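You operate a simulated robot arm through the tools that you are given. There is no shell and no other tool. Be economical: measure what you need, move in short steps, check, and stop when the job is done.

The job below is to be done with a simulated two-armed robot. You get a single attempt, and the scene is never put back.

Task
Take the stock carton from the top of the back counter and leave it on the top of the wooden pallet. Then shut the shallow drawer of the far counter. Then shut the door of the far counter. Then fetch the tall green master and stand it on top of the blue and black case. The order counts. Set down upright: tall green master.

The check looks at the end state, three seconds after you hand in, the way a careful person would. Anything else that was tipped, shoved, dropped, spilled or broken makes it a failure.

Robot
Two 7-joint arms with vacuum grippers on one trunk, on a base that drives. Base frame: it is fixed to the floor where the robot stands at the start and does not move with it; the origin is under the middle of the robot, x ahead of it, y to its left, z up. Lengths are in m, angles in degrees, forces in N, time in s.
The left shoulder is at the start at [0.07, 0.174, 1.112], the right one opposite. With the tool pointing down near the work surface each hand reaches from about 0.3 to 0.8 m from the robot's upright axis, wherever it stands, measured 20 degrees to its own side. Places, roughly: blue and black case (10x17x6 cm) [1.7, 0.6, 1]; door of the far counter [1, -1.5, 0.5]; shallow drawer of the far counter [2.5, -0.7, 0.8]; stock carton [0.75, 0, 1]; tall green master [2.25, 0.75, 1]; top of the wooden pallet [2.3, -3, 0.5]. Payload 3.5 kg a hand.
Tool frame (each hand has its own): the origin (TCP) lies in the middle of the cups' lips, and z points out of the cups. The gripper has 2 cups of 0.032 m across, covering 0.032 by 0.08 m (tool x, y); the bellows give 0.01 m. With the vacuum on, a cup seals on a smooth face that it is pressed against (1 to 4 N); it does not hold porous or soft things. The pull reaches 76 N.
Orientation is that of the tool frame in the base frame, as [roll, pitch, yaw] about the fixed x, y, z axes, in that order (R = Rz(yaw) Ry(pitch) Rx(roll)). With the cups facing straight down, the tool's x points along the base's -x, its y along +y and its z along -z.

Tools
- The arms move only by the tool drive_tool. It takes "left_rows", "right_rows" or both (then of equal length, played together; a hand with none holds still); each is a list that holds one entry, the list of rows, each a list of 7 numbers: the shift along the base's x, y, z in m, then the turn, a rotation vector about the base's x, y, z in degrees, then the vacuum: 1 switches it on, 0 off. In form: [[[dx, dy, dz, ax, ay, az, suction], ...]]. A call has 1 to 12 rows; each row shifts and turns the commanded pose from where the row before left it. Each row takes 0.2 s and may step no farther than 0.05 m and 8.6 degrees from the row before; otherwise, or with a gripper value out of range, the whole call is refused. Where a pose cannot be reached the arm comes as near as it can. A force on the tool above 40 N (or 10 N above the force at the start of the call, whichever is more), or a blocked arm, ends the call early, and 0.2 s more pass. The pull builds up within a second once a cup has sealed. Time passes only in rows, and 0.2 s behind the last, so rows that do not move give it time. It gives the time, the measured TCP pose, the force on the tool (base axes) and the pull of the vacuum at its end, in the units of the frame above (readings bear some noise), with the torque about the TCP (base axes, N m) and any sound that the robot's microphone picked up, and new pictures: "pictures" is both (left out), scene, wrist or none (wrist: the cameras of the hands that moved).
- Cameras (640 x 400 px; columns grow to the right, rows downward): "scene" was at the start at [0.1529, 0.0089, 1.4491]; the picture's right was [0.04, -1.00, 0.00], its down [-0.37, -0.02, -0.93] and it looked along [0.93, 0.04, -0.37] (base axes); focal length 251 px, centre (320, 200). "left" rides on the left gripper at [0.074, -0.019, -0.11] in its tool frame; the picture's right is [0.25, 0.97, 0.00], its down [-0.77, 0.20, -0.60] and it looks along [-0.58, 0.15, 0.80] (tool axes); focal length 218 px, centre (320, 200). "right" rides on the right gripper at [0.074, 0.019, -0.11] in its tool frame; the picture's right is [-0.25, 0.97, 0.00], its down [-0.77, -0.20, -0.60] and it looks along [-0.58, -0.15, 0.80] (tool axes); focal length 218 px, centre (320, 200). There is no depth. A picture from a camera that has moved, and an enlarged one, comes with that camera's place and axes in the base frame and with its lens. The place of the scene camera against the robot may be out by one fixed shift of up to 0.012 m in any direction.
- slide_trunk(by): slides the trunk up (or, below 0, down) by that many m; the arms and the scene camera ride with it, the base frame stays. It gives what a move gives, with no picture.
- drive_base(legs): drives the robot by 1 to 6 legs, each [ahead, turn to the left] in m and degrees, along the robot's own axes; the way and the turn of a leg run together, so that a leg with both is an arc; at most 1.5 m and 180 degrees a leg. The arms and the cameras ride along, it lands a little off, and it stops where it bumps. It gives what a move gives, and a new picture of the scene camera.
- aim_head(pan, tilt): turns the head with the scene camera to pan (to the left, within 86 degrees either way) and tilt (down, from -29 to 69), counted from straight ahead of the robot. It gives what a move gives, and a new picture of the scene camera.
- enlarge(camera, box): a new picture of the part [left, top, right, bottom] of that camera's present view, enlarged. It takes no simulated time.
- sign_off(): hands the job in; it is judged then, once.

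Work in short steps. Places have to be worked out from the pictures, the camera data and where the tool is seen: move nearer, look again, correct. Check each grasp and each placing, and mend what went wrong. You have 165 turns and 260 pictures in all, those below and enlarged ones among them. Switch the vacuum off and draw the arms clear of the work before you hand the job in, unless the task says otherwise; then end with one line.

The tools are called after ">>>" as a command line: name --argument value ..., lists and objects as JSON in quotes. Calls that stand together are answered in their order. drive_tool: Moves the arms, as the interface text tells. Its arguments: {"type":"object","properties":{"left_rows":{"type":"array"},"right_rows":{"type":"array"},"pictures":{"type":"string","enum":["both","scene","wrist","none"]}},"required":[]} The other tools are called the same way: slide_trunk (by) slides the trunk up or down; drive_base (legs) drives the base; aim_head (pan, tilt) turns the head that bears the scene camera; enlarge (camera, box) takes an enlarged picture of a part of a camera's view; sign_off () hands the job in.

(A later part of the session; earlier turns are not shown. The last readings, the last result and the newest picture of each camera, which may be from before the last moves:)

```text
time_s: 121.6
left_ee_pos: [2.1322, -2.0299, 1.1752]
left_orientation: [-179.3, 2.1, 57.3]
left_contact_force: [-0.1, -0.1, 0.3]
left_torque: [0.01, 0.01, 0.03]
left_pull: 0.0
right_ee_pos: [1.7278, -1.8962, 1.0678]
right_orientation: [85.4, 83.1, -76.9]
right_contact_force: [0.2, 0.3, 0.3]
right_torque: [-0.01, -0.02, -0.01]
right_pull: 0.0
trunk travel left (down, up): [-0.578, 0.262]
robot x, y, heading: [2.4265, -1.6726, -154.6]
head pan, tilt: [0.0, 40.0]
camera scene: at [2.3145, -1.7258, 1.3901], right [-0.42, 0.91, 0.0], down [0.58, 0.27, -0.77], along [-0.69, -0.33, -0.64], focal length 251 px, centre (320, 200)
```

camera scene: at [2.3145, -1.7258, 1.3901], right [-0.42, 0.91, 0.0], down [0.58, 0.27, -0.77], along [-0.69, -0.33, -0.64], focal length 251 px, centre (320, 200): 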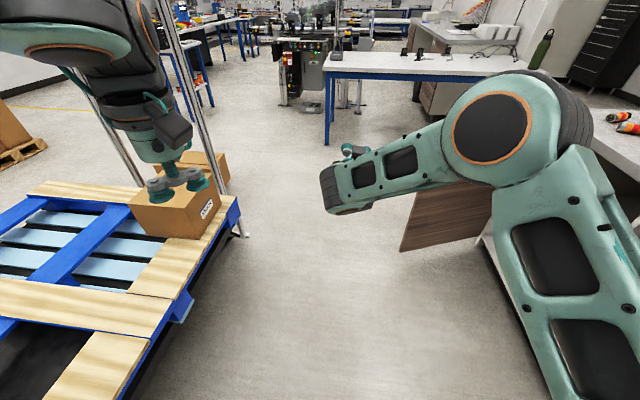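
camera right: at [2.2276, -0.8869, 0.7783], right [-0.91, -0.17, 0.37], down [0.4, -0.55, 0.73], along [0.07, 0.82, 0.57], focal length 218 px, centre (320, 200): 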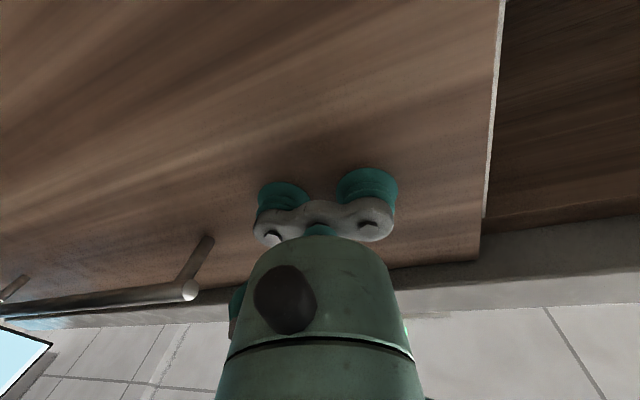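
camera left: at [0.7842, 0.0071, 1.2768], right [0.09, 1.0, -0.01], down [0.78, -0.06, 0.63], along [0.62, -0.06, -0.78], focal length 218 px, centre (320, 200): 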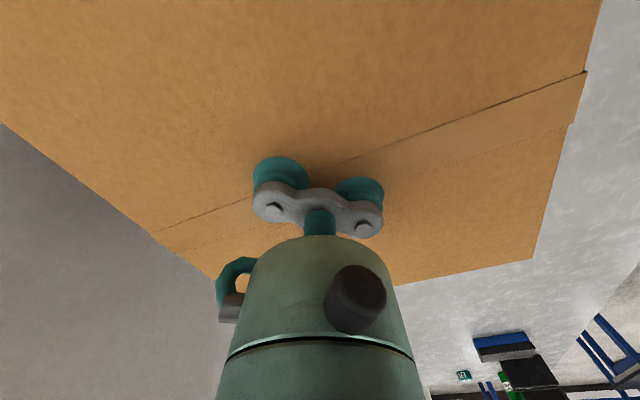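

Path ahead runs midway between the pallet corner (1.57,-2.56) and door tip (1.16,-1.70). Drive on.

>>> drive_base --legs '[[1.0, 0], [0.88, 0]]'

>>> drive_base --legs '[[0, -140]]'

```text
time_s: 131.0
left_ee_pos: [0.4346, -2.8324, 1.1756]
left_orientation: [-179.3, 1.9, 57.5]
left_contact_force: [-0.1, -0.4, -1.2]
left_torque: [0.0, -0.03, 0.04]
left_pull: 0.0
right_ee_pos: [0.0304, -2.6998, 1.0665]
right_orientation: [85.5, 83.1, -76.5]
right_contact_force: [0.5, -0.1, -0.5]
right_torque: [0.02, -0.03, 0.02]
right_pull: 0.0
trunk travel left (down, up): [-0.578, 0.262]
robot x, y, heading: [0.7273, -2.4747, -154.5]
head pan, tilt: [0.0, 40.0]
camera scene: at [0.6153, -2.5286, 1.3901], right [-0.43, 0.9, 0.0], down [0.58, 0.28, -0.77], along [-0.69, -0.33, -0.64], focal length 251 px, centre (320, 200)
```

scene: 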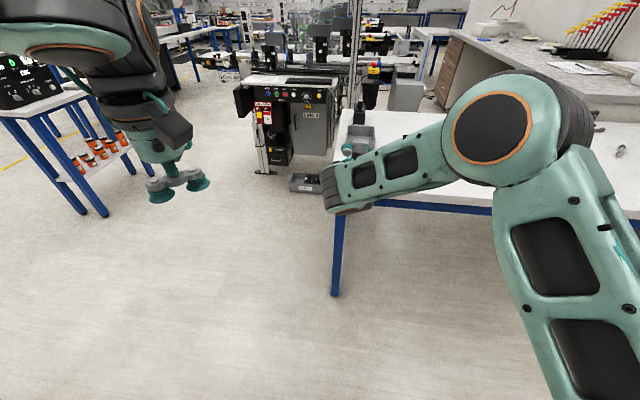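

```text
time_s: 137.2
left_ee_pos: [0.7204, -2.0121, 1.1759]
left_orientation: [-179.2, 2.0, -82.3]
left_contact_force: [0.4, -0.1, -0.7]
left_torque: [-0.04, -0.02, 0.01]
left_pull: 0.0
right_ee_pos: [1.1153, -1.8532, 1.0677]
right_orientation: [85.5, 83.1, 143.7]
right_contact_force: [1.2, -0.4, 0.1]
right_torque: [0.0, 0.0, -0.02]
right_pull: 0.2
trunk travel left (down, up): [-0.578, 0.262]
robot x, y, heading: [0.7278, -2.4743, 65.5]
head pan, tilt: [0.0, 40.0]
camera scene: at [0.7933, -2.3474, 1.3901], right [0.91, -0.41, 0.0], down [-0.27, -0.59, -0.77], along [0.32, 0.7, -0.64], focal length 251 px, centre (320, 200)
```

scene: 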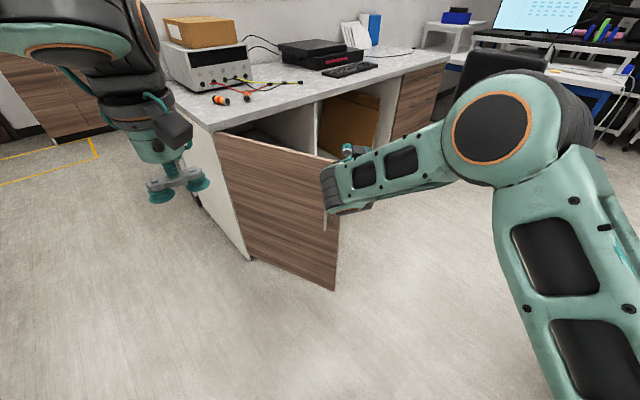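

Door clearly seen: hinge ≈(0.81,-1.24), tip ≈(1.185,-1.68), z 0.1–0.92, handle near the tip. I'll lower the trunk 0.25, shift the right hand left, then drive up to put the tool just outside the door's face.

>>> slide_trunk --by -0.25

>>> drive_tool --right_rows '[[[-0.033, 0, 0, 0, 0, 0, 0], [-0.033, 0, 0, 0, 0, 0, 0], [-0.033, 0, 0, 0, 0, 0, 0], [-0.033, 0, 0, 0, 0, 0, 0], [-0.033, 0, 0, 0, 0, 0, 0]]]' --pictures "none"

>>> drive_base --legs '[[0.25, 0]]'

```text
time_s: 139.8
left_ee_pos: [0.7213, -2.012, 0.9254]
left_orientation: [-179.4, 2.0, -82.3]
left_contact_force: [-0.2, -0.2, -0.2]
left_torque: [0.03, 0.0, 0.0]
left_pull: 0.1
right_ee_pos: [1.1151, -1.8533, 0.8184]
right_orientation: [85.4, 83.1, 143.7]
right_contact_force: [0.8, 0.8, 0.5]
right_torque: [-0.02, -0.01, -0.02]
right_pull: 0.1
trunk travel left (down, up): [-0.328, 0.512]
robot x, y, heading: [0.7321, -2.4712, 65.4]
head pan, tilt: [0.0, 40.0]
```

```text
time_s: 140.9
left_ee_pos: [0.719, -2.0131, 0.9257]
left_orientation: [-179.2, 1.8, -82.4]
left_contact_force: [0.6, -0.6, -0.3]
left_torque: [-0.02, -0.02, 0.01]
left_pull: 0.1
right_ee_pos: [0.963, -1.8517, 0.8172]
right_orientation: [90.5, 82.5, 147.5]
right_contact_force: [-0.2, 0.8, 0.5]
right_torque: [0.02, -0.01, 0.0]
right_pull: 0.0
trunk travel left (down, up): [-0.328, 0.512]
robot x, y, heading: [0.726, -2.4741, 65.6]
head pan, tilt: [0.0, 40.0]
```

```text
time_s: 142.8
left_ee_pos: [0.8219, -1.7857, 0.9246]
left_orientation: [-179.3, 1.9, -82.1]
left_contact_force: [0.1, -0.1, 0.5]
left_torque: [0.0, 0.02, 0.0]
left_pull: 0.0
right_ee_pos: [1.0643, -1.6226, 0.8193]
right_orientation: [89.3, 82.4, 146.4]
right_contact_force: [-0.1, 0.0, 0.2]
right_torque: [0.05, 0.02, 0.04]
right_pull: 0.0
trunk travel left (down, up): [-0.328, 0.512]
robot x, y, heading: [0.8306, -2.2506, 65.5]
head pan, tilt: [0.0, 40.0]
camera scene: at [0.8959, -2.1199, 1.14], right [0.91, -0.41, 0.0], down [-0.26, -0.59, -0.77], along [0.32, 0.7, -0.64], focal length 251 px, centre (320, 200)
```

scene: 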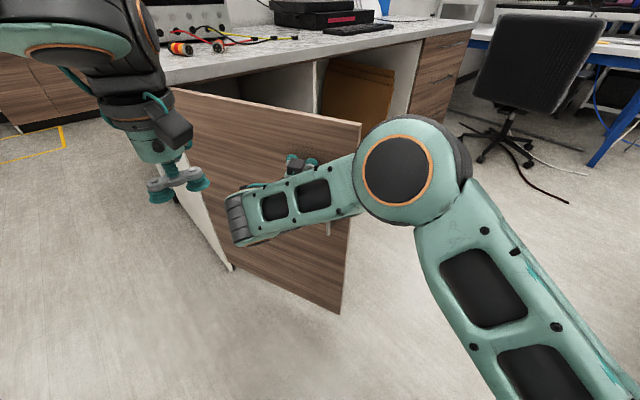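

The tool faces the door about 4 cm off. Push along ~62° in small steps.

>>> drive_tool --right_rows '[[[0.012, 0.022, 0, 0, 0, 0, 0], [0.012, 0.022, 0, 0, 0, 0, 0], [0.012, 0.022, 0, 0, 0, 0, 0], [0.012, 0.022, 0, 0, 0, 0, 0], [0.012, 0.022, 0, 0, 0, 0, 0], [0.012, 0.022, 0, 0, 0, 0, 0], [0.012, 0.022, 0, 0, 0, 0, 0], [0.012, 0.022, 0, 0, 0, 0, 0], [0.012, 0.022, 0, 0, 0, 0, 0], [0.012, 0.022, 0, 0, 0, 0, 0]]]'

```text
time_s: 145.0
left_ee_pos: [0.8217, -1.787, 0.9249]
left_orientation: [-179.2, 2.1, -82.2]
left_contact_force: [-0.6, 0.0, 1.1]
left_torque: [0.0, 0.0, 0.02]
left_pull: 0.0
right_ee_pos: [1.1635, -1.443, 0.821]
right_orientation: [88.7, 82.2, 145.6]
right_contact_force: [0.7, -1.1, 0.9]
right_torque: [0.0, 0.03, 0.02]
right_pull: 0.1
right hand out of reach, approached as far as the arm can: row 9, 10
trunk travel left (down, up): [-0.328, 0.512]
robot x, y, heading: [0.8296, -2.2462, 65.6]
head pan, tilt: [0.0, 40.0]
camera scene: at [0.8956, -2.1208, 1.1401], right [0.91, -0.41, 0.0], down [-0.26, -0.59, -0.77], along [0.32, 0.7, -0.64], focal length 251 px, centre (320, 200)
camera right: at [1.08, -1.5185, 0.7492], right [-0.78, 0.5, 0.38], down [-0.08, -0.67, 0.74], along [0.63, 0.54, 0.56], focal length 218 px, centre (320, 200)
```

scene: 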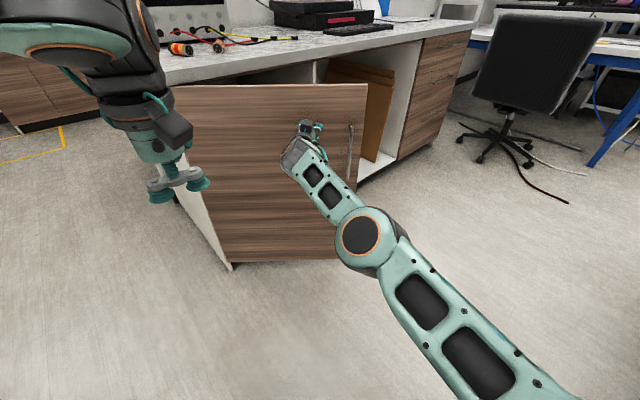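
right: 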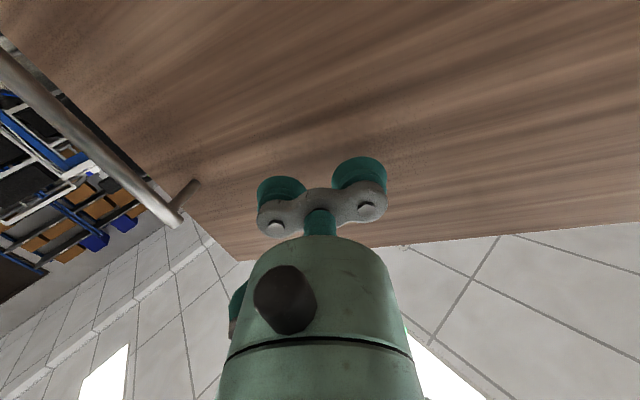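

The door moved to about -30°. I'll retract the hand 0.27 m, drive the base 0.2 m ahead with a 10° left turn, and continue pushing.

>>> drive_tool --right_rows '[[[-0.02, -0.035, 0, 0, 0, 0, 0], [-0.02, -0.035, 0, 0, 0, 0, 0], [-0.02, -0.035, 0, 0, 0, 0, 0], [-0.02, -0.035, 0, 0, 0, 0, 0], [-0.02, -0.035, 0, 0, 0, 0, 0], [-0.02, -0.035, 0, 0, 0, 0, 0], [-0.02, -0.035, 0, 0, 0, 0, 0]]]' --pictures "none"

>>> drive_base --legs '[[0.2, 10]]'

```text
time_s: 146.8
left_ee_pos: [0.821, -1.7867, 0.924]
left_orientation: [-179.4, 1.9, -82.3]
left_contact_force: [0.1, -0.3, -0.2]
left_torque: [0.01, 0.0, 0.01]
left_pull: 0.1
right_ee_pos: [1.0762, -1.6692, 0.7795]
right_orientation: [134.0, 79.3, -171.3]
right_contact_force: [-0.1, -0.3, -0.1]
right_torque: [-0.01, 0.02, -0.05]
right_pull: 0.1
right hand out of reach, approached as far as the arm can: row 6, 7
trunk travel left (down, up): [-0.328, 0.512]
robot x, y, heading: [0.8281, -2.244, 65.7]
head pan, tilt: [0.0, 40.0]
stopped in row 7 (right hand): the arm was blocked; the commanded pose is now the measured one
```

```text
time_s: 148.4
left_ee_pos: [0.8093, -1.6038, 0.9231]
left_orientation: [-179.3, 1.9, -72.2]
left_contact_force: [0.4, -0.7, 0.5]
left_torque: [-0.01, 0.01, 0.0]
left_pull: 0.0
right_ee_pos: [1.039, -1.4463, 0.7814]
right_orientation: [133.6, 79.4, -161.7]
right_contact_force: [-0.4, -0.3, -0.1]
right_torque: [-0.01, 0.01, -0.01]
right_pull: 0.0
trunk travel left (down, up): [-0.328, 0.512]
robot x, y, heading: [0.8961, -2.0593, 75.8]
head pan, tilt: [0.0, 40.0]
camera scene: at [0.9405, -1.9214, 1.14], right [0.97, -0.25, 0.0], down [-0.16, -0.62, -0.77], along [0.19, 0.74, -0.64], focal length 251 px, centre (320, 200)
```

scene: 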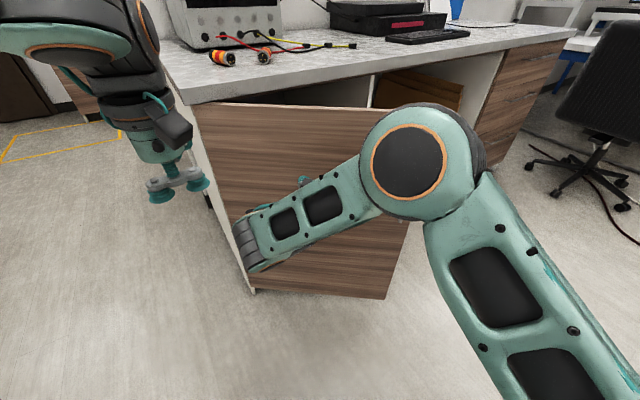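

Tool is near the door's face at radius 0.31. Push right-forward, then forward.

>>> drive_tool --right_rows '[[[0.03, 0.0, 0, 0, 0, 0, 0], [0.03, 0.015, 0, 0, 0, 0, 0], [0.02, 0.025, 0, 0, 0, 0, 0], [0.015, 0.03, 0, 0, 0, 0, 0], [0.01, 0.03, 0, 0, 0, 0, 0], [0.01, 0.03, 0, 0, 0, 0, 0], [0.01, 0.03, 0, 0, 0, 0, 0], [0.01, 0.03, 0, 0, 0, 0, 0], [0.01, 0.03, 0, 0, 0, 0, 0], [0.005, 0.02, 0, 0, 0, 0, 0], [0.005, 0.02, 0, 0, 0, 0, 0]]]'

```text
time_s: 150.8
left_ee_pos: [0.8093, -1.6041, 0.9256]
left_orientation: [-179.3, 2.0, -72.1]
left_contact_force: [0.0, 0.0, -1.1]
left_torque: [0.02, 0.0, -0.01]
left_pull: 0.1
right_ee_pos: [1.1888, -1.2056, 0.7808]
right_orientation: [133.5, 79.5, -161.6]
right_contact_force: [0.0, -0.4, -0.2]
right_torque: [0.01, -0.01, 0.01]
right_pull: 0.1
right hand out of reach, approached as far as the arm can: row 11
trunk travel left (down, up): [-0.328, 0.512]
robot x, y, heading: [0.8961, -2.0576, 75.9]
head pan, tilt: [0.0, 40.0]
camera scene: at [0.9405, -1.9227, 1.1402], right [0.97, -0.25, 0.0], down [-0.16, -0.62, -0.77], along [0.19, 0.74, -0.64], focal length 251 px, centre (320, 200)
camera right: at [1.1131, -1.301, 0.7245], right [-0.82, 0.43, 0.38], down [0.06, -0.59, 0.81], along [0.57, 0.69, 0.45], focal length 218 px, centre (320, 200)
```

scene: 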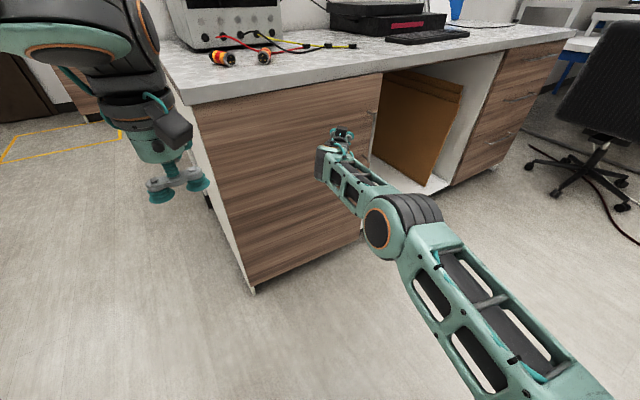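
right: 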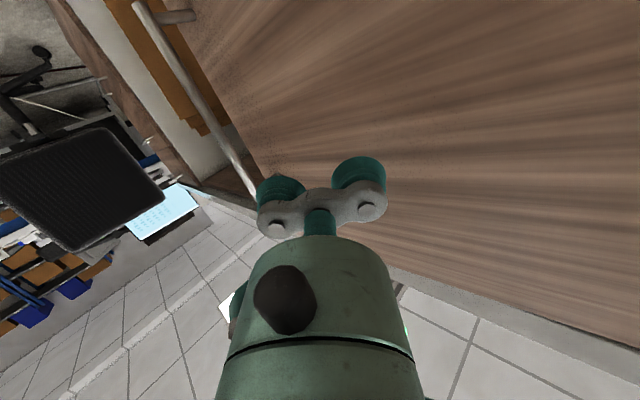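

Almost shut. Retract 0.2 m, drive ahead 0.13 m with a small left turn, and finish the push.

>>> drive_tool --right_rows '[[[-0.01, -0.035, 0, 0, 0, 0, 0], [-0.01, -0.035, 0, 0, 0, 0, 0], [-0.01, -0.035, 0, 0, 0, 0, 0], [-0.01, -0.035, 0, 0, 0, 0, 0], [-0.01, -0.035, 0, 0, 0, 0, 0]]]' --pictures "none"

>>> drive_base --legs '[[0.13, 8]]'

```text
time_s: 152.0
left_ee_pos: [0.8102, -1.6047, 0.9252]
left_orientation: [-179.3, 2.1, -72.2]
left_contact_force: [1.1, -1.0, 1.1]
left_torque: [0.0, 0.0, 0.02]
left_pull: 0.1
right_ee_pos: [1.1399, -1.3814, 0.7822]
right_orientation: [133.0, 79.6, -162.2]
right_contact_force: [0.0, 0.2, 0.1]
right_torque: [-0.03, 0.01, -0.04]
right_pull: 0.0
trunk travel left (down, up): [-0.328, 0.512]
robot x, y, heading: [0.8971, -2.0553, 75.5]
head pan, tilt: [0.0, 40.0]
```

```text
time_s: 153.2
left_ee_pos: [0.7697, -1.4919, 0.9255]
left_orientation: [-179.3, 1.8, -64.2]
left_contact_force: [-0.6, -1.0, -0.3]
left_torque: [-0.04, -0.02, 0.03]
left_pull: 0.0
right_ee_pos: [1.0659, -1.2237, 0.7796]
right_orientation: [133.8, 79.4, -153.4]
right_contact_force: [0.1, 0.4, -0.5]
right_torque: [-0.03, 0.01, 0.0]
right_pull: 0.1
trunk travel left (down, up): [-0.328, 0.512]
robot x, y, heading: [0.921, -1.9313, 83.8]
head pan, tilt: [0.0, 40.0]
camera scene: at [0.945, -1.7898, 1.1399], right [0.99, -0.11, 0.0], down [-0.07, -0.64, -0.77], along [0.08, 0.76, -0.64], focal length 251 px, centre (320, 200)
```

scene: 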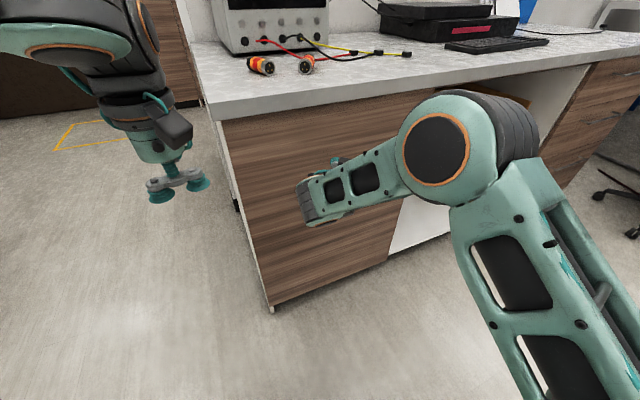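

Move right along the face, then push until the firm stop.

>>> drive_tool --right_rows '[[[0.035, -0.005, 0, 0, 0, 0, 0], [0.035, 0, 0, 0, 0, 0, 0], [0.035, 0.01, 0, 0, 0, 0, 0], [0.02, 0.015, 0, 0, 0, 0, 0], [0, 0.015, 0, 0, 0, 0, 0], [0, 0.015, 0, 0, 0, 0, 0], [0, 0.015, 0, 0, 0, 0, 0], [0, 0.012, 0, 0, 0, 0, 0], [0, 0.012, 0, 0, 0, 0, 0], [0, 0.012, 0, 0, 0, 0, 0], [0, 0.012, 0, 0, 0, 0, 0], [0, 0.012, 0, 0, 0, 0, 0]]]'

```text
time_s: 155.5
left_ee_pos: [0.7704, -1.4943, 0.9257]
left_orientation: [-179.2, 2.0, -64.3]
left_contact_force: [-0.3, 0.4, -0.6]
left_torque: [-0.04, -0.02, 0.0]
left_pull: 0.0
right_ee_pos: [1.1954, -1.1257, 0.7817]
right_orientation: [134.6, 79.6, -153.0]
right_contact_force: [1.1, -17.3, 3.4]
right_torque: [0.1, 0.21, 0.83]
right_pull: 0.0
trunk travel left (down, up): [-0.328, 0.512]
robot x, y, heading: [0.9204, -1.9334, 83.5]
head pan, tilt: [0.0, 40.0]
stopped in row 11 (right hand): the force on the tool passed its limit at 49 N (the readings are from after the stop); the commanded pose is now the measured one
camera scene: at [0.9455, -1.7932, 1.1404], right [0.99, -0.11, 0.0], down [-0.07, -0.64, -0.77], along [0.09, 0.76, -0.64], focal length 251 px, centre (320, 200)
camera right: at [1.1327, -1.2302, 0.7245], right [-0.87, 0.32, 0.37], down [0.14, -0.57, 0.81], along [0.47, 0.76, 0.45], focal length 218 px, centre (320, 200)
```

scene: 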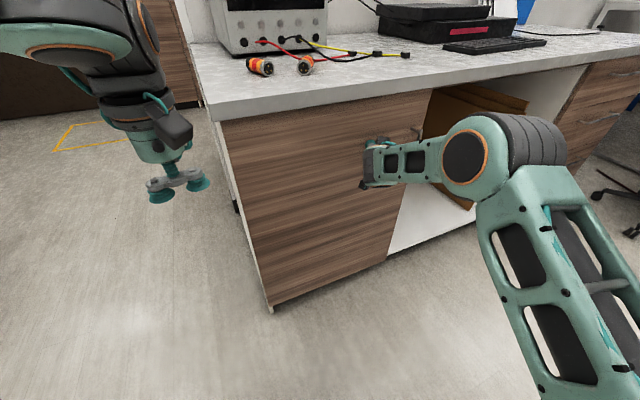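
right: 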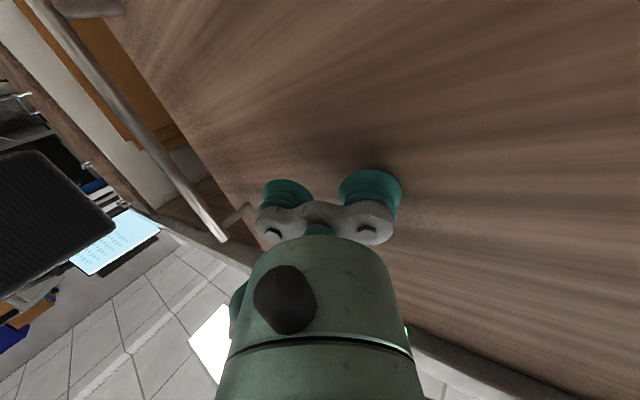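

A firm stop was felt. Retract and inspect the door.

>>> drive_tool --right_rows '[[[0, -0.03, 0, 0, 0, 0, 0], [0, -0.04, 0, 0, 0, 0, 0], [0.0, -0.04, 0, 0, 0, 0, 0], [0.0, -0.04, 0, 0, 0, 0, 0], [0.0, -0.03, 0, 0, 0, 0, 0]]]' --pictures "none"

>>> drive_base --legs '[[-0.4, 0]]'

>>> enlarge --camera "scene" --box '[180, 20, 540, 245]'

```text
time_s: 156.7
left_ee_pos: [0.7696, -1.4933, 0.9253]
left_orientation: [-179.3, 1.9, -64.3]
left_contact_force: [0.5, -0.8, 0.0]
left_torque: [0.0, -0.02, -0.03]
left_pull: 0.2
right_ee_pos: [1.1922, -1.3028, 0.7785]
right_orientation: [134.8, 79.6, -152.6]
right_contact_force: [-0.7, 0.1, -0.4]
right_torque: [-0.03, 0.02, 0.01]
right_pull: 0.0
trunk travel left (down, up): [-0.328, 0.512]
robot x, y, heading: [0.9194, -1.9294, 83.7]
head pan, tilt: [0.0, 40.0]
```

```text
time_s: 159.2
left_ee_pos: [0.726, -1.8934, 0.9258]
left_orientation: [-179.3, 2.1, -64.2]
left_contact_force: [-0.3, -0.1, -0.4]
left_torque: [-0.03, 0.0, -0.03]
left_pull: 0.0
right_ee_pos: [1.1467, -1.7011, 0.7788]
right_orientation: [134.8, 79.4, -152.3]
right_contact_force: [-0.6, 0.4, 0.3]
right_torque: [0.03, -0.02, -0.02]
right_pull: 0.0
trunk travel left (down, up): [-0.328, 0.512]
robot x, y, heading: [0.8747, -2.3274, 83.8]
head pan, tilt: [0.0, 40.0]
camera scene: at [0.9009, -2.1912, 1.1402], right [0.99, -0.11, 0.0], down [-0.07, -0.64, -0.77], along [0.08, 0.76, -0.64], focal length 251 px, centre (320, 200)
```

scene: 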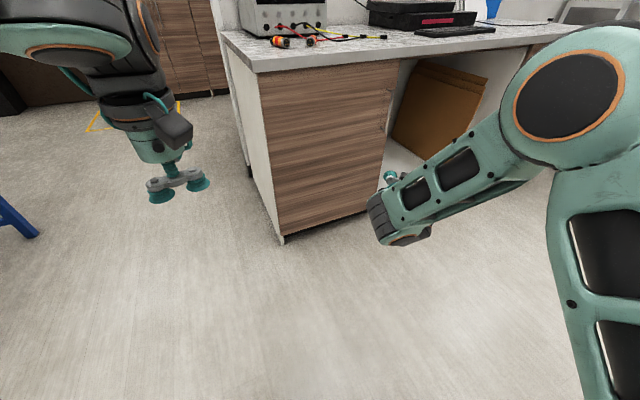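

```text
1.78 times, centred on (360, 132) of scene
camera zoom: at [0.9009, -2.1912, 1.1402], right [0.99, -0.11, 0.0], down [-0.07, -0.64, -0.77], along [0.08, 0.76, -0.64], focal length 446 px, centre (249, 320)
```

zoom: 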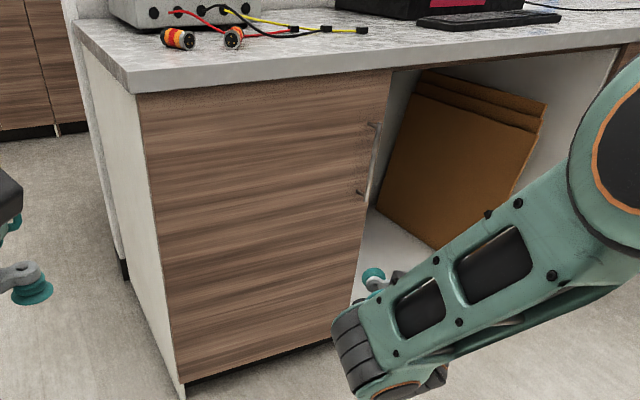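

The door is flush with the counter's edge. Now for the green master: I'll raise the trunk 0.4 m and drive back out around to the aisle on the left side of the back counter.

>>> slide_trunk --by 0.4

>>> drive_base --legs '[[0, 41.2], [1.25, 0], [0, -17.5]]'

```text
time_s: 163.1
left_ee_pos: [0.725, -1.8926, 1.3247]
left_orientation: [-179.3, 1.9, -64.1]
left_contact_force: [0.3, 0.8, 0.8]
left_torque: [0.01, 0.02, 0.02]
left_pull: 0.1
right_ee_pos: [1.1462, -1.7002, 1.1776]
right_orientation: [135.0, 79.5, -152.2]
right_contact_force: [-0.7, -1.2, -0.8]
right_torque: [-0.01, 0.02, -0.02]
right_pull: 0.0
trunk travel left (down, up): [-0.728, 0.112]
robot x, y, heading: [0.8753, -2.3298, 83.7]
head pan, tilt: [0.0, 40.0]
```

```text
time_s: 172.3
left_ee_pos: [-0.1435, -0.9568, 1.3243]
left_orientation: [-179.2, 1.9, -40.9]
left_contact_force: [-0.7, 0.3, -0.2]
left_torque: [-0.01, 0.03, 0.01]
left_pull: 0.1
right_ee_pos: [0.168, -0.614, 1.1778]
right_orientation: [135.1, 79.5, -129.0]
right_contact_force: [-0.4, -0.4, -0.5]
right_torque: [-0.01, -0.01, 0.0]
right_pull: 0.0
trunk travel left (down, up): [-0.728, 0.112]
robot x, y, heading: [0.1697, -1.3, 106.6]
head pan, tilt: [0.0, 40.0]
camera scene: at [0.1373, -1.1646, 1.5401], right [0.96, 0.29, 0.0], down [0.19, -0.61, -0.77], along [-0.22, 0.73, -0.64], focal length 251 px, centre (320, 200)
```

scene: 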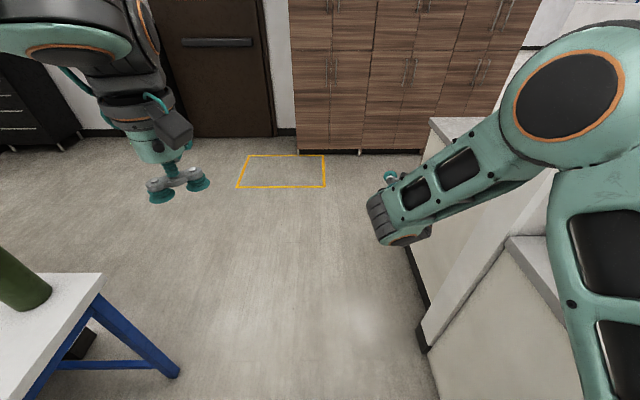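

Clear ahead. Continue to the locker area, then swing into the aisle.

>>> drive_base --legs '[[1.5, 0], [0, -36], [0.7, 0], [0, -46]]'

```text
time_s: 186.9
left_ee_pos: [0.2627, 1.142, 1.3247]
left_orientation: [-179.2, 1.9, -122.9]
left_contact_force: [0.4, 0.7, 1.1]
left_torque: [-0.05, -0.01, -0.02]
left_pull: 0.0
right_ee_pos: [0.6445, 0.8805, 1.1783]
right_orientation: [135.0, 79.5, 149.0]
right_contact_force: [0.2, 0.7, -0.4]
right_torque: [0.04, -0.03, -0.04]
right_pull: 0.1
trunk travel left (down, up): [-0.728, 0.112]
robot x, y, heading: [-0.0313, 0.7831, 24.8]
head pan, tilt: [0.0, 40.0]
camera scene: at [0.1002, 0.848, 1.5401], right [0.42, -0.91, 0.0], down [-0.58, -0.27, -0.77], along [0.69, 0.32, -0.64], focal length 251 px, centre (320, 200)
```

scene: 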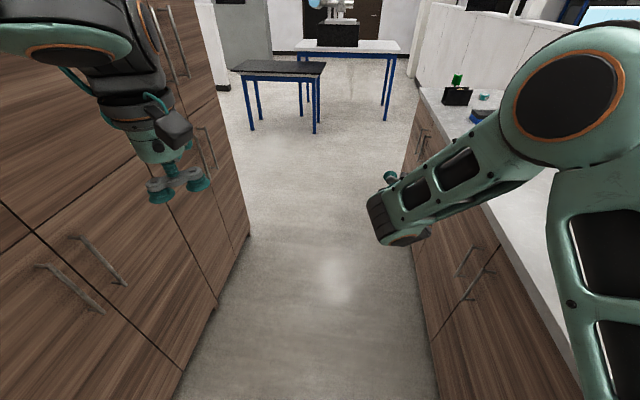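

Aisle is ~1.2 m wide and clear. Drive 1.2 m in, straighten, and look at the green master and case.

>>> drive_base --legs '[[1.2, 0], [0, -7]]'

>>> aim_head --pan -35 --tilt 30

```text
time_s: 193.5
left_ee_pos: [1.387, 1.6158, 1.3242]
left_orientation: [-179.2, 1.9, -129.6]
left_contact_force: [0.1, 0.2, 0.7]
left_torque: [0.0, -0.01, -0.03]
left_pull: 0.0
right_ee_pos: [1.7365, 1.3124, 1.1789]
right_orientation: [135.2, 79.6, 142.6]
right_contact_force: [-0.7, 0.5, 0.7]
right_torque: [0.01, 0.0, -0.03]
right_pull: 0.1
trunk travel left (down, up): [-0.728, 0.112]
robot x, y, heading: [1.0559, 1.2928, 18.7]
head pan, tilt: [0.0, 40.0]
camera scene: at [1.1909, 1.3446, 1.5401], right [0.32, -0.95, 0.0], down [-0.61, -0.2, -0.77], along [0.73, 0.24, -0.64], focal length 251 px, centre (320, 200)
```

scene: 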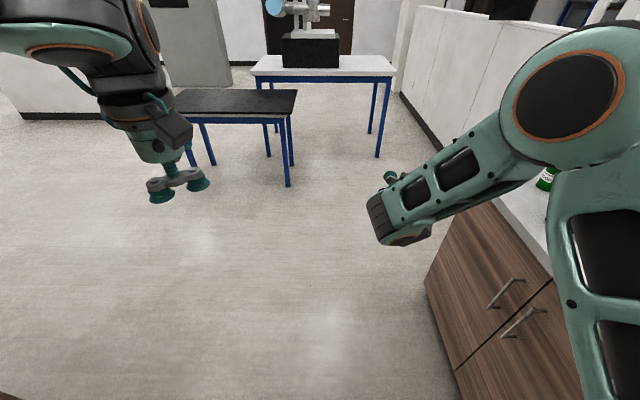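

```text
time_s: 194.5
left_ee_pos: [1.3877, 1.6155, 1.3245]
left_orientation: [-179.3, 1.8, -129.5]
left_contact_force: [-0.2, 0.6, 0.2]
left_torque: [-0.01, -0.01, 0.02]
left_pull: 0.1
right_ee_pos: [1.7372, 1.3115, 1.1783]
right_orientation: [135.2, 79.5, 142.5]
right_contact_force: [0.7, 0.1, 1.0]
right_torque: [-0.03, 0.02, 0.02]
right_pull: 0.0
trunk travel left (down, up): [-0.728, 0.112]
robot x, y, heading: [1.0525, 1.2973, 18.4]
head pan, tilt: [-35.0, 30.0]
camera scene: at [1.1975, 1.2908, 1.5555], right [-0.29, -0.96, 0.0], down [-0.48, 0.14, -0.87], along [0.83, -0.25, -0.5], focal length 251 px, centre (320, 200)
```

scene: 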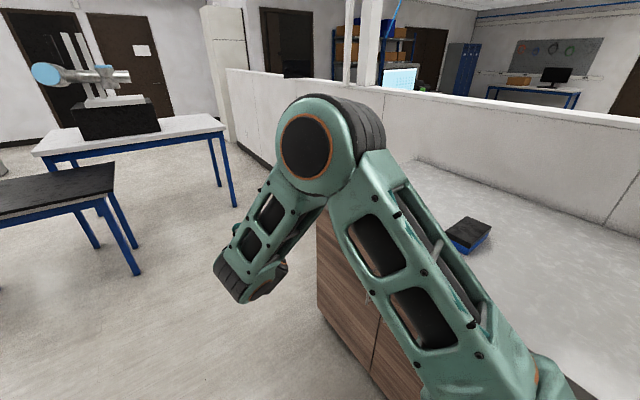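

The case is at ≈(1.72,0.57). My right arm blocks the view; I'll rotate the right tool back to pointing down (about the robot's left axis) here in free space, pulling it in slightly.

>>> drive_tool --right_rows '[[[-0.015, -0.005, 0.01, -1.117, 8.185, 0, 0], [-0.015, -0.005, 0.01, -1.117, 8.185, 0, 0], [-0.015, -0.005, 0.01, -1.117, 8.185, 0, 0], [-0.015, -0.005, 0.01, -1.117, 8.185, 0, 0], [-0.015, -0.005, 0.01, -1.117, 8.185, 0, 0], [-0.015, -0.005, 0.01, -1.117, 8.185, 0, 0], [-0.015, -0.005, 0.01, -1.117, 8.185, 0, 0], [-0.015, -0.005, 0.01, -1.117, 8.185, 0, 0], [-0.015, -0.005, 0.01, -1.117, 8.185, 0, 0], [-0.015, -0.005, 0.01, -1.117, 8.185, 0, 0]]]' --pictures "scene"

```text
time_s: 196.7
left_ee_pos: [1.3884, 1.6147, 1.3248]
left_orientation: [-179.3, 1.9, -129.4]
left_contact_force: [1.0, -1.1, 0.1]
left_torque: [0.05, 0.0, 0.03]
left_pull: 0.1
right_ee_pos: [1.5882, 1.2606, 1.2792]
right_orientation: [-180.0, -0.2, -179.7]
right_contact_force: [0.1, 0.3, -0.2]
right_torque: [-0.02, 0.01, 0.01]
right_pull: 0.1
trunk travel left (down, up): [-0.728, 0.112]
robot x, y, heading: [1.0522, 1.2989, 18.5]
head pan, tilt: [-35.0, 30.0]
camera scene: at [1.1979, 1.29, 1.5554], right [-0.29, -0.96, 0.0], down [-0.48, 0.14, -0.87], along [0.83, -0.25, -0.5], focal length 251 px, centre (320, 200)
```

scene: 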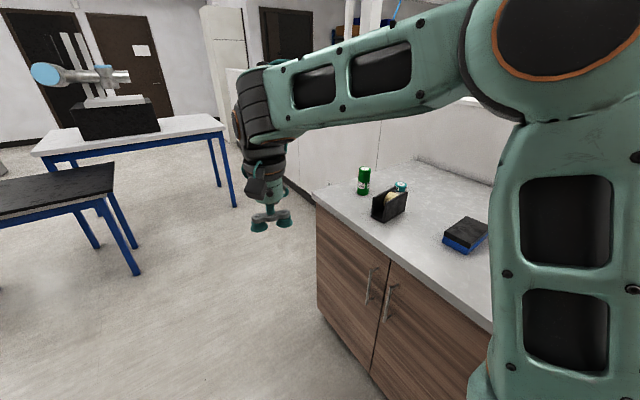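

The tall green can (master) and case are now visible. Enlarge to inspect.

>>> enlarge --camera "scene" --box '[330, 150, 510, 265]'

```text
3.48 times, centred on (420, 208) of scene
camera zoom: at [1.1979, 1.29, 1.5554], right [-0.29, -0.96, 0.0], down [-0.48, 0.14, -0.87], along [0.83, -0.25, -0.5], focal length 874 px, centre (-28, 174)
```

zoom: 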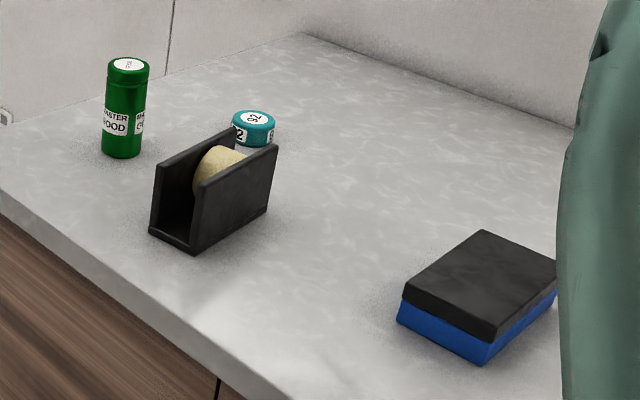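

The master is a ~6 cm wide, ~14 cm tall cylinder with a flat top near (2.17,0.78); only one cup fits on it. I'll drive on 0.6 m, turn right to face the counter, and close in.

>>> drive_base --legs '[[0.6, 0], [0, -90], [0.2, 0]]'

>>> aim_head --pan 10 --tilt 40

```text
time_s: 205.1
left_ee_pos: [2.0064, 0.9643, 1.3269]
left_orientation: [-179.2, 2.1, 140.8]
left_contact_force: [0.5, -0.3, 0.1]
left_torque: [-0.02, 0.02, -0.04]
left_pull: 0.1
right_ee_pos: [1.652, 0.7628, 1.2795]
right_orientation: [179.9, 0.1, 90.4]
right_contact_force: [0.1, -0.5, -0.1]
right_torque: [0.01, -0.04, 0.01]
right_pull: 0.0
trunk travel left (down, up): [-0.728, 0.112]
robot x, y, heading: [1.6832, 1.2946, -71.5]
head pan, tilt: [-35.0, 30.0]
camera scene: at [1.6854, 1.1678, 1.5557], right [-0.96, 0.28, 0.0], down [0.14, 0.48, -0.87], along [-0.25, -0.83, -0.5], focal length 251 px, centre (320, 200)
```

scene: 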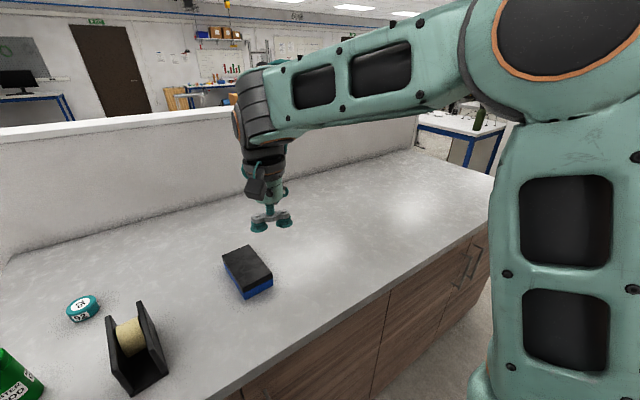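

```text
time_s: 206.2
left_ee_pos: [2.0058, 0.9628, 1.3247]
left_orientation: [-179.3, 2.0, 140.7]
left_contact_force: [-0.3, -0.1, 0.5]
left_torque: [-0.02, 0.01, 0.0]
left_pull: 0.0
right_ee_pos: [1.6543, 0.7613, 1.2796]
right_orientation: [-179.9, -0.1, 90.5]
right_contact_force: [0.1, -0.8, -0.2]
right_torque: [-0.01, -0.01, -0.01]
right_pull: 0.0
trunk travel left (down, up): [-0.728, 0.112]
robot x, y, heading: [1.6837, 1.2962, -71.3]
head pan, tilt: [10.0, 40.0]
camera scene: at [1.7521, 1.1779, 1.5402], right [-0.88, -0.48, 0.0], down [-0.31, 0.56, -0.77], along [0.37, -0.67, -0.64], focal length 251 px, centre (320, 200)
```

scene: 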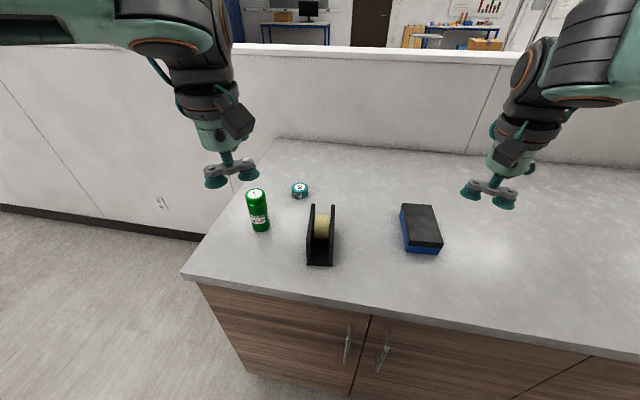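

Master: centre ≈(2.18,0.78), top ≈1.105. Case top centre ≈(1.735,0.605), z≈1.035. I'll move the left hand above the master, offset 2.4 cm so one cup sits on its middle, and stop at 1.19 to check.

>>> drive_tool --left_rows '[[[0.03, -0.027, -0.02, 0, 0, 0, 0], [0.03, -0.027, -0.02, 0, 0, 0, 0], [0.032, -0.027, -0.02, 0, 0, 0, 0], [0.032, -0.027, -0.02, 0, 0, 0, 0], [0.032, -0.028, -0.02, 0, 0, 0, 0], [0.032, -0.028, -0.02, 0, 0, 0, 0], [0, 0, -0.02, 0, 0, 0, 0]]]'

```text
time_s: 207.8
left_ee_pos: [2.1955, 0.7983, 1.1845]
left_orientation: [-179.2, 2.0, 140.8]
left_contact_force: [0.3, -1.1, -0.2]
left_torque: [-0.01, 0.0, -0.01]
left_pull: 0.1
right_ee_pos: [1.6533, 0.7618, 1.2798]
right_orientation: [180.0, -0.1, 90.4]
right_contact_force: [-0.5, -0.4, 0.6]
right_torque: [-0.02, -0.01, -0.02]
right_pull: 0.1
trunk travel left (down, up): [-0.728, 0.112]
robot x, y, heading: [1.6847, 1.2963, -71.4]
head pan, tilt: [10.0, 40.0]
camera scene: at [1.7527, 1.1777, 1.5402], right [-0.88, -0.48, 0.0], down [-0.31, 0.56, -0.77], along [0.37, -0.67, -0.64], focal length 251 px, centre (320, 200)
camera left: at [2.1228, 0.8322, 1.2914], right [0.42, 0.91, -0.02], down [0.71, -0.31, 0.63], along [0.56, -0.28, -0.78], focal length 218 px, centre (320, 200)
```

scene: 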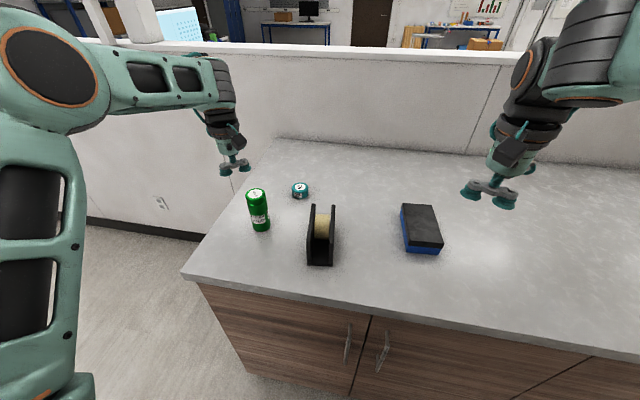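
left: 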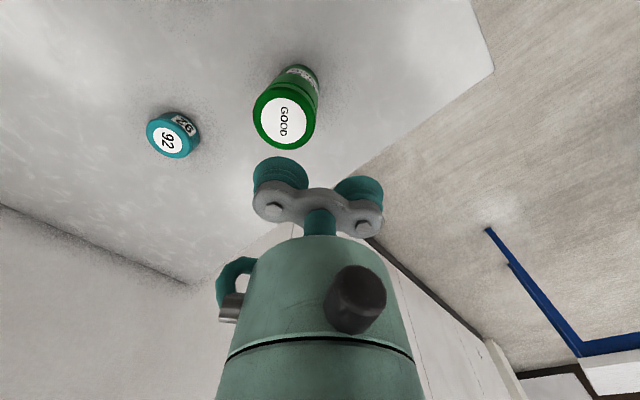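

The wrist view puts the master's top centre at ≈(2.165,0.772), diameter ≈5 cm. I'll shift (-0.015,-0.008) and descend to ~1.145 for a closer check.

>>> drive_tool --left_rows '[[[-0.015, -0.008, 0, 0, 0, 0, 0], [0, 0, -0.02, 0, 0, 0, 0], [0, 0, -0.02, 0, 0, 0, 0]]]'

>>> enlarge --camera "scene" --box '[200, 130, 320, 240]'

```text
time_s: 208.6
left_ee_pos: [2.1806, 0.7894, 1.1455]
left_orientation: [-179.4, 2.0, 140.6]
left_contact_force: [0.5, 0.1, -0.1]
left_torque: [-0.03, -0.02, -0.01]
left_pull: 0.1
right_ee_pos: [1.6544, 0.7611, 1.2785]
right_orientation: [-180.0, -0.1, 90.5]
right_contact_force: [-0.4, -0.4, -0.3]
right_torque: [0.0, 0.0, 0.02]
right_pull: 0.0
trunk travel left (down, up): [-0.728, 0.112]
robot x, y, heading: [1.682, 1.2942, -71.4]
head pan, tilt: [10.0, 40.0]
camera scene: at [1.7535, 1.1769, 1.5401], right [-0.88, -0.48, 0.0], down [-0.31, 0.56, -0.77], along [0.37, -0.67, -0.64], focal length 251 px, centre (320, 200)
camera left: at [2.109, 0.8233, 1.2518], right [0.42, 0.91, -0.02], down [0.71, -0.31, 0.63], along [0.56, -0.28, -0.78], focal length 218 px, centre (320, 200)
```

scene: 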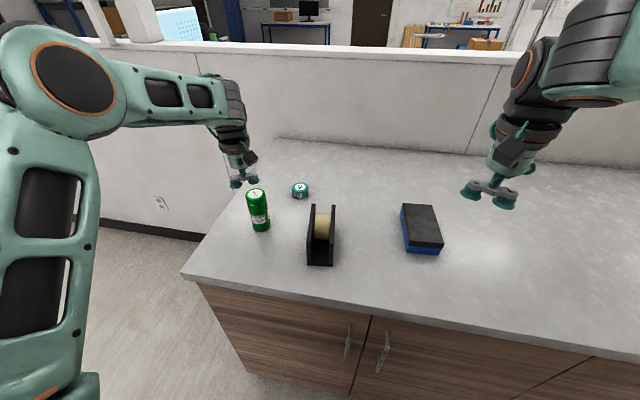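
left: 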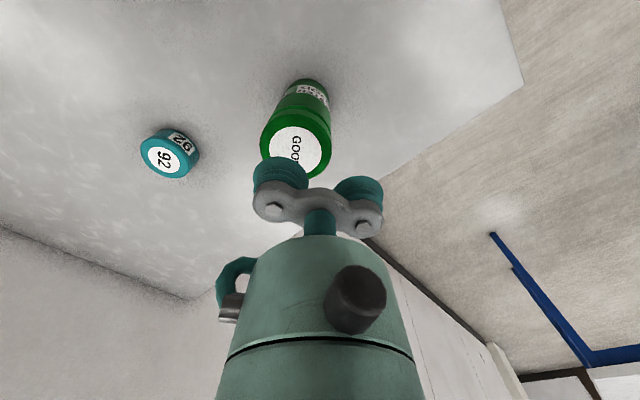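

```text
3.64 times, centred on (260, 185) of scene
camera zoom: at [1.7535, 1.1769, 1.5401], right [-0.88, -0.48, 0.0], down [-0.31, 0.56, -0.77], along [0.37, -0.67, -0.64], focal length 913 px, centre (538, 254)
```

zoom: 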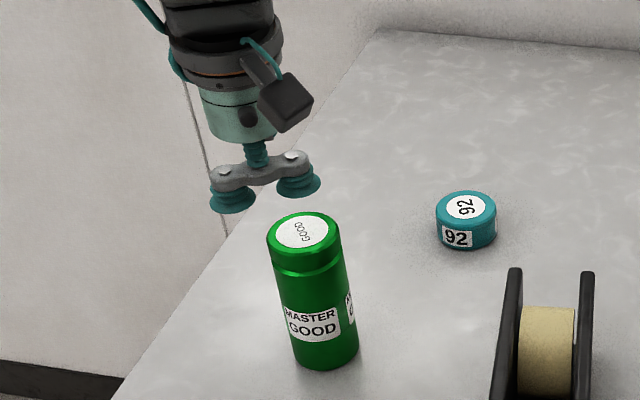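

Triangulating wrist and scene views gives the top centre ≈(2.159,0.779,1.119). Shift by (-0.006,+0.008) and descend gently with vacuum.

>>> drive_tool --left_rows '[[[-0.006, 0.008, 0, 0, 0, 0, 0], [0, 0, -0.01, 0, 0, 0, 1], [0, 0, -0.008, 0, 0, 0, 1], [0, 0, -0.005, 0, 0, 0, 1], [0, 0, -0.004, 0, 0, 0, 1], [0, 0, 0, 0, 0, 0, 1]]]'

>>> enlarge --camera "scene" --box '[200, 130, 320, 240]'

```text
time_s: 210.0
left_ee_pos: [2.1732, 0.7969, 1.1183]
left_orientation: [-179.2, 1.9, 140.7]
left_contact_force: [0.1, 0.2, 0.7]
left_torque: [-0.01, -0.01, 0.02]
left_pull: 0.2
right_ee_pos: [1.6532, 0.7609, 1.2784]
right_orientation: [179.9, -0.1, 90.5]
right_contact_force: [-0.4, -0.1, 0.4]
right_torque: [-0.01, -0.03, -0.01]
right_pull: 0.1
trunk travel left (down, up): [-0.728, 0.112]
robot x, y, heading: [1.6886, 1.2965, -71.7]
head pan, tilt: [10.0, 40.0]
camera scene: at [1.7524, 1.1771, 1.5401], right [-0.88, -0.48, 0.0], down [-0.31, 0.56, -0.77], along [0.37, -0.67, -0.64], focal length 251 px, centre (320, 200)
camera left: at [2.1012, 0.832, 1.225], right [0.42, 0.91, -0.02], down [0.71, -0.31, 0.63], along [0.56, -0.28, -0.78], focal length 218 px, centre (320, 200)
```

scene: 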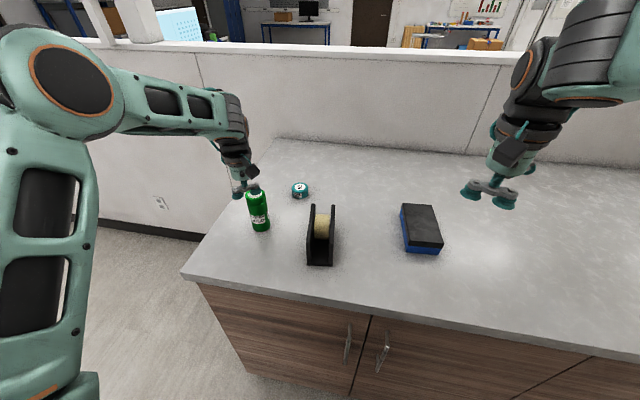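
left: 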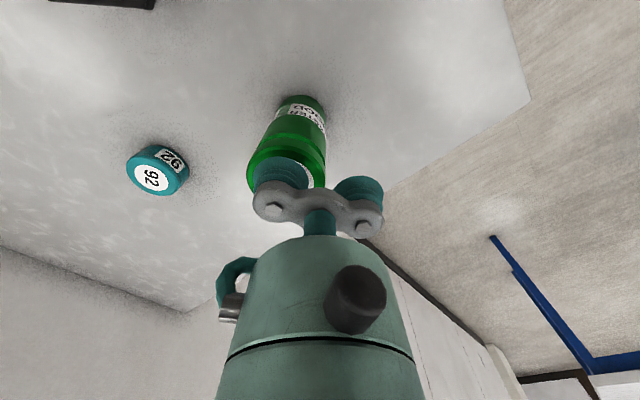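

```text
3.64 times, centred on (260, 185) of scene
camera zoom: at [1.7524, 1.1771, 1.5401], right [-0.88, -0.48, 0.0], down [-0.31, 0.56, -0.77], along [0.37, -0.67, -0.64], focal length 913 px, centre (538, 254)
```

zoom: 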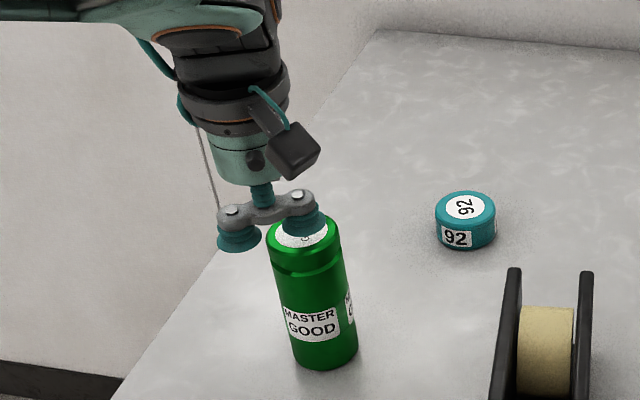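

Aligned well on the scene zoom; not yet in contact. Descend a few mm more.

>>> drive_tool --left_rows '[[[0, 0, -0.004, 0, 0, 0, 1], [0, 0, -0.003, 0, 0, 0, 1], [0, 0, -0.003, 0, 0, 0, 1], [0, 0, 0, 0, 0, 0, 1], [0, 0, 0, 0, 0, 0, 1]]]' --pictures "none"

```text
time_s: 211.2
left_ee_pos: [2.1744, 0.7974, 1.1081]
left_orientation: [-179.4, 2.0, 140.8]
left_contact_force: [-0.4, 0.4, 0.2]
left_torque: [0.0, 0.0, -0.01]
left_pull: 0.1
right_ee_pos: [1.6537, 0.7606, 1.2796]
right_orientation: [-180.0, -0.1, 90.5]
right_contact_force: [0.4, 0.3, -0.7]
right_torque: [-0.01, 0.02, 0.01]
right_pull: 0.1
trunk travel left (down, up): [-0.728, 0.112]
robot x, y, heading: [1.688, 1.2933, -71.3]
head pan, tilt: [10.0, 40.0]
```

Still no contact, so the top is lower than thought. Look again.

>>> enlarge --camera "left" --box '[220, 80, 380, 240]'

>>> enlarge --camera "scene" --box '[225, 165, 295, 240]'

```text
2.50 times, centred on (300, 160) of left
camera zoom: at [2.1011, 0.832, 1.2149], right [0.42, 0.91, -0.02], down [0.71, -0.31, 0.63], along [0.56, -0.28, -0.78], focal length 546 px, centre (370, 300)
```

zoom: 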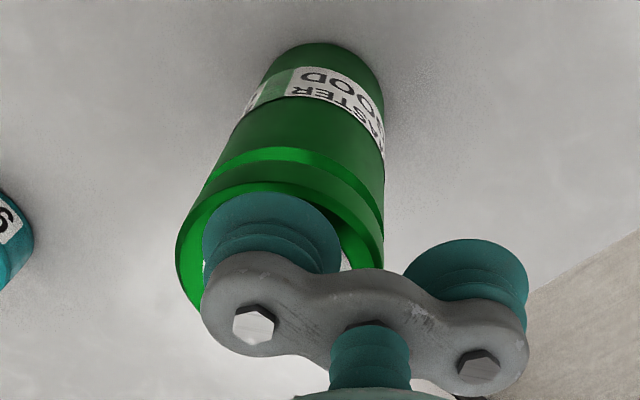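

```text
5.33 times, centred on (260, 202) of scene
camera zoom: at [1.7524, 1.1772, 1.5401], right [-0.88, -0.48, 0.0], down [-0.31, 0.56, -0.77], along [0.37, -0.67, -0.64], focal length 1340 px, centre (640, 187)
```

zoom: 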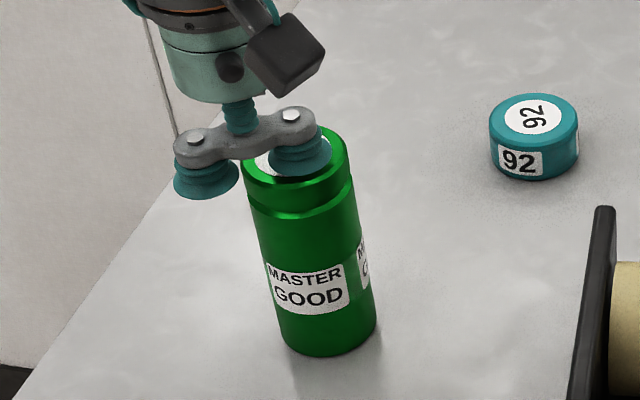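

The cup sits nearly centred, a little above the top. Continue down in 3 mm steps with a tiny correction.

>>> drive_tool --left_rows '[[[0.003, 0.001, -0.003, 0, 0, 0, 1], [0, 0, -0.003, 0, 0, 0, 1], [0, 0, -0.003, 0, 0, 0, 1], [0, 0, 0, 0, 0, 0, 1], [0, 0, 0, 0, 0, 0, 1]]]' --pictures "none"

```text
time_s: 212.4
left_ee_pos: [2.175, 0.7991, 1.1008]
left_orientation: [-179.2, 2.1, 140.8]
left_contact_force: [1.5, 0.5, 10.5]
left_torque: [-0.67, 0.78, -0.1]
left_pull: 37.5
right_ee_pos: [1.6535, 0.7616, 1.2794]
right_orientation: [179.9, 0.0, 90.4]
right_contact_force: [0.4, 1.1, -0.5]
right_torque: [0.0, 0.05, 0.02]
right_pull: 0.1
trunk travel left (down, up): [-0.728, 0.112]
robot x, y, heading: [1.6875, 1.2937, -71.3]
head pan, tilt: [10.0, 40.0]
```

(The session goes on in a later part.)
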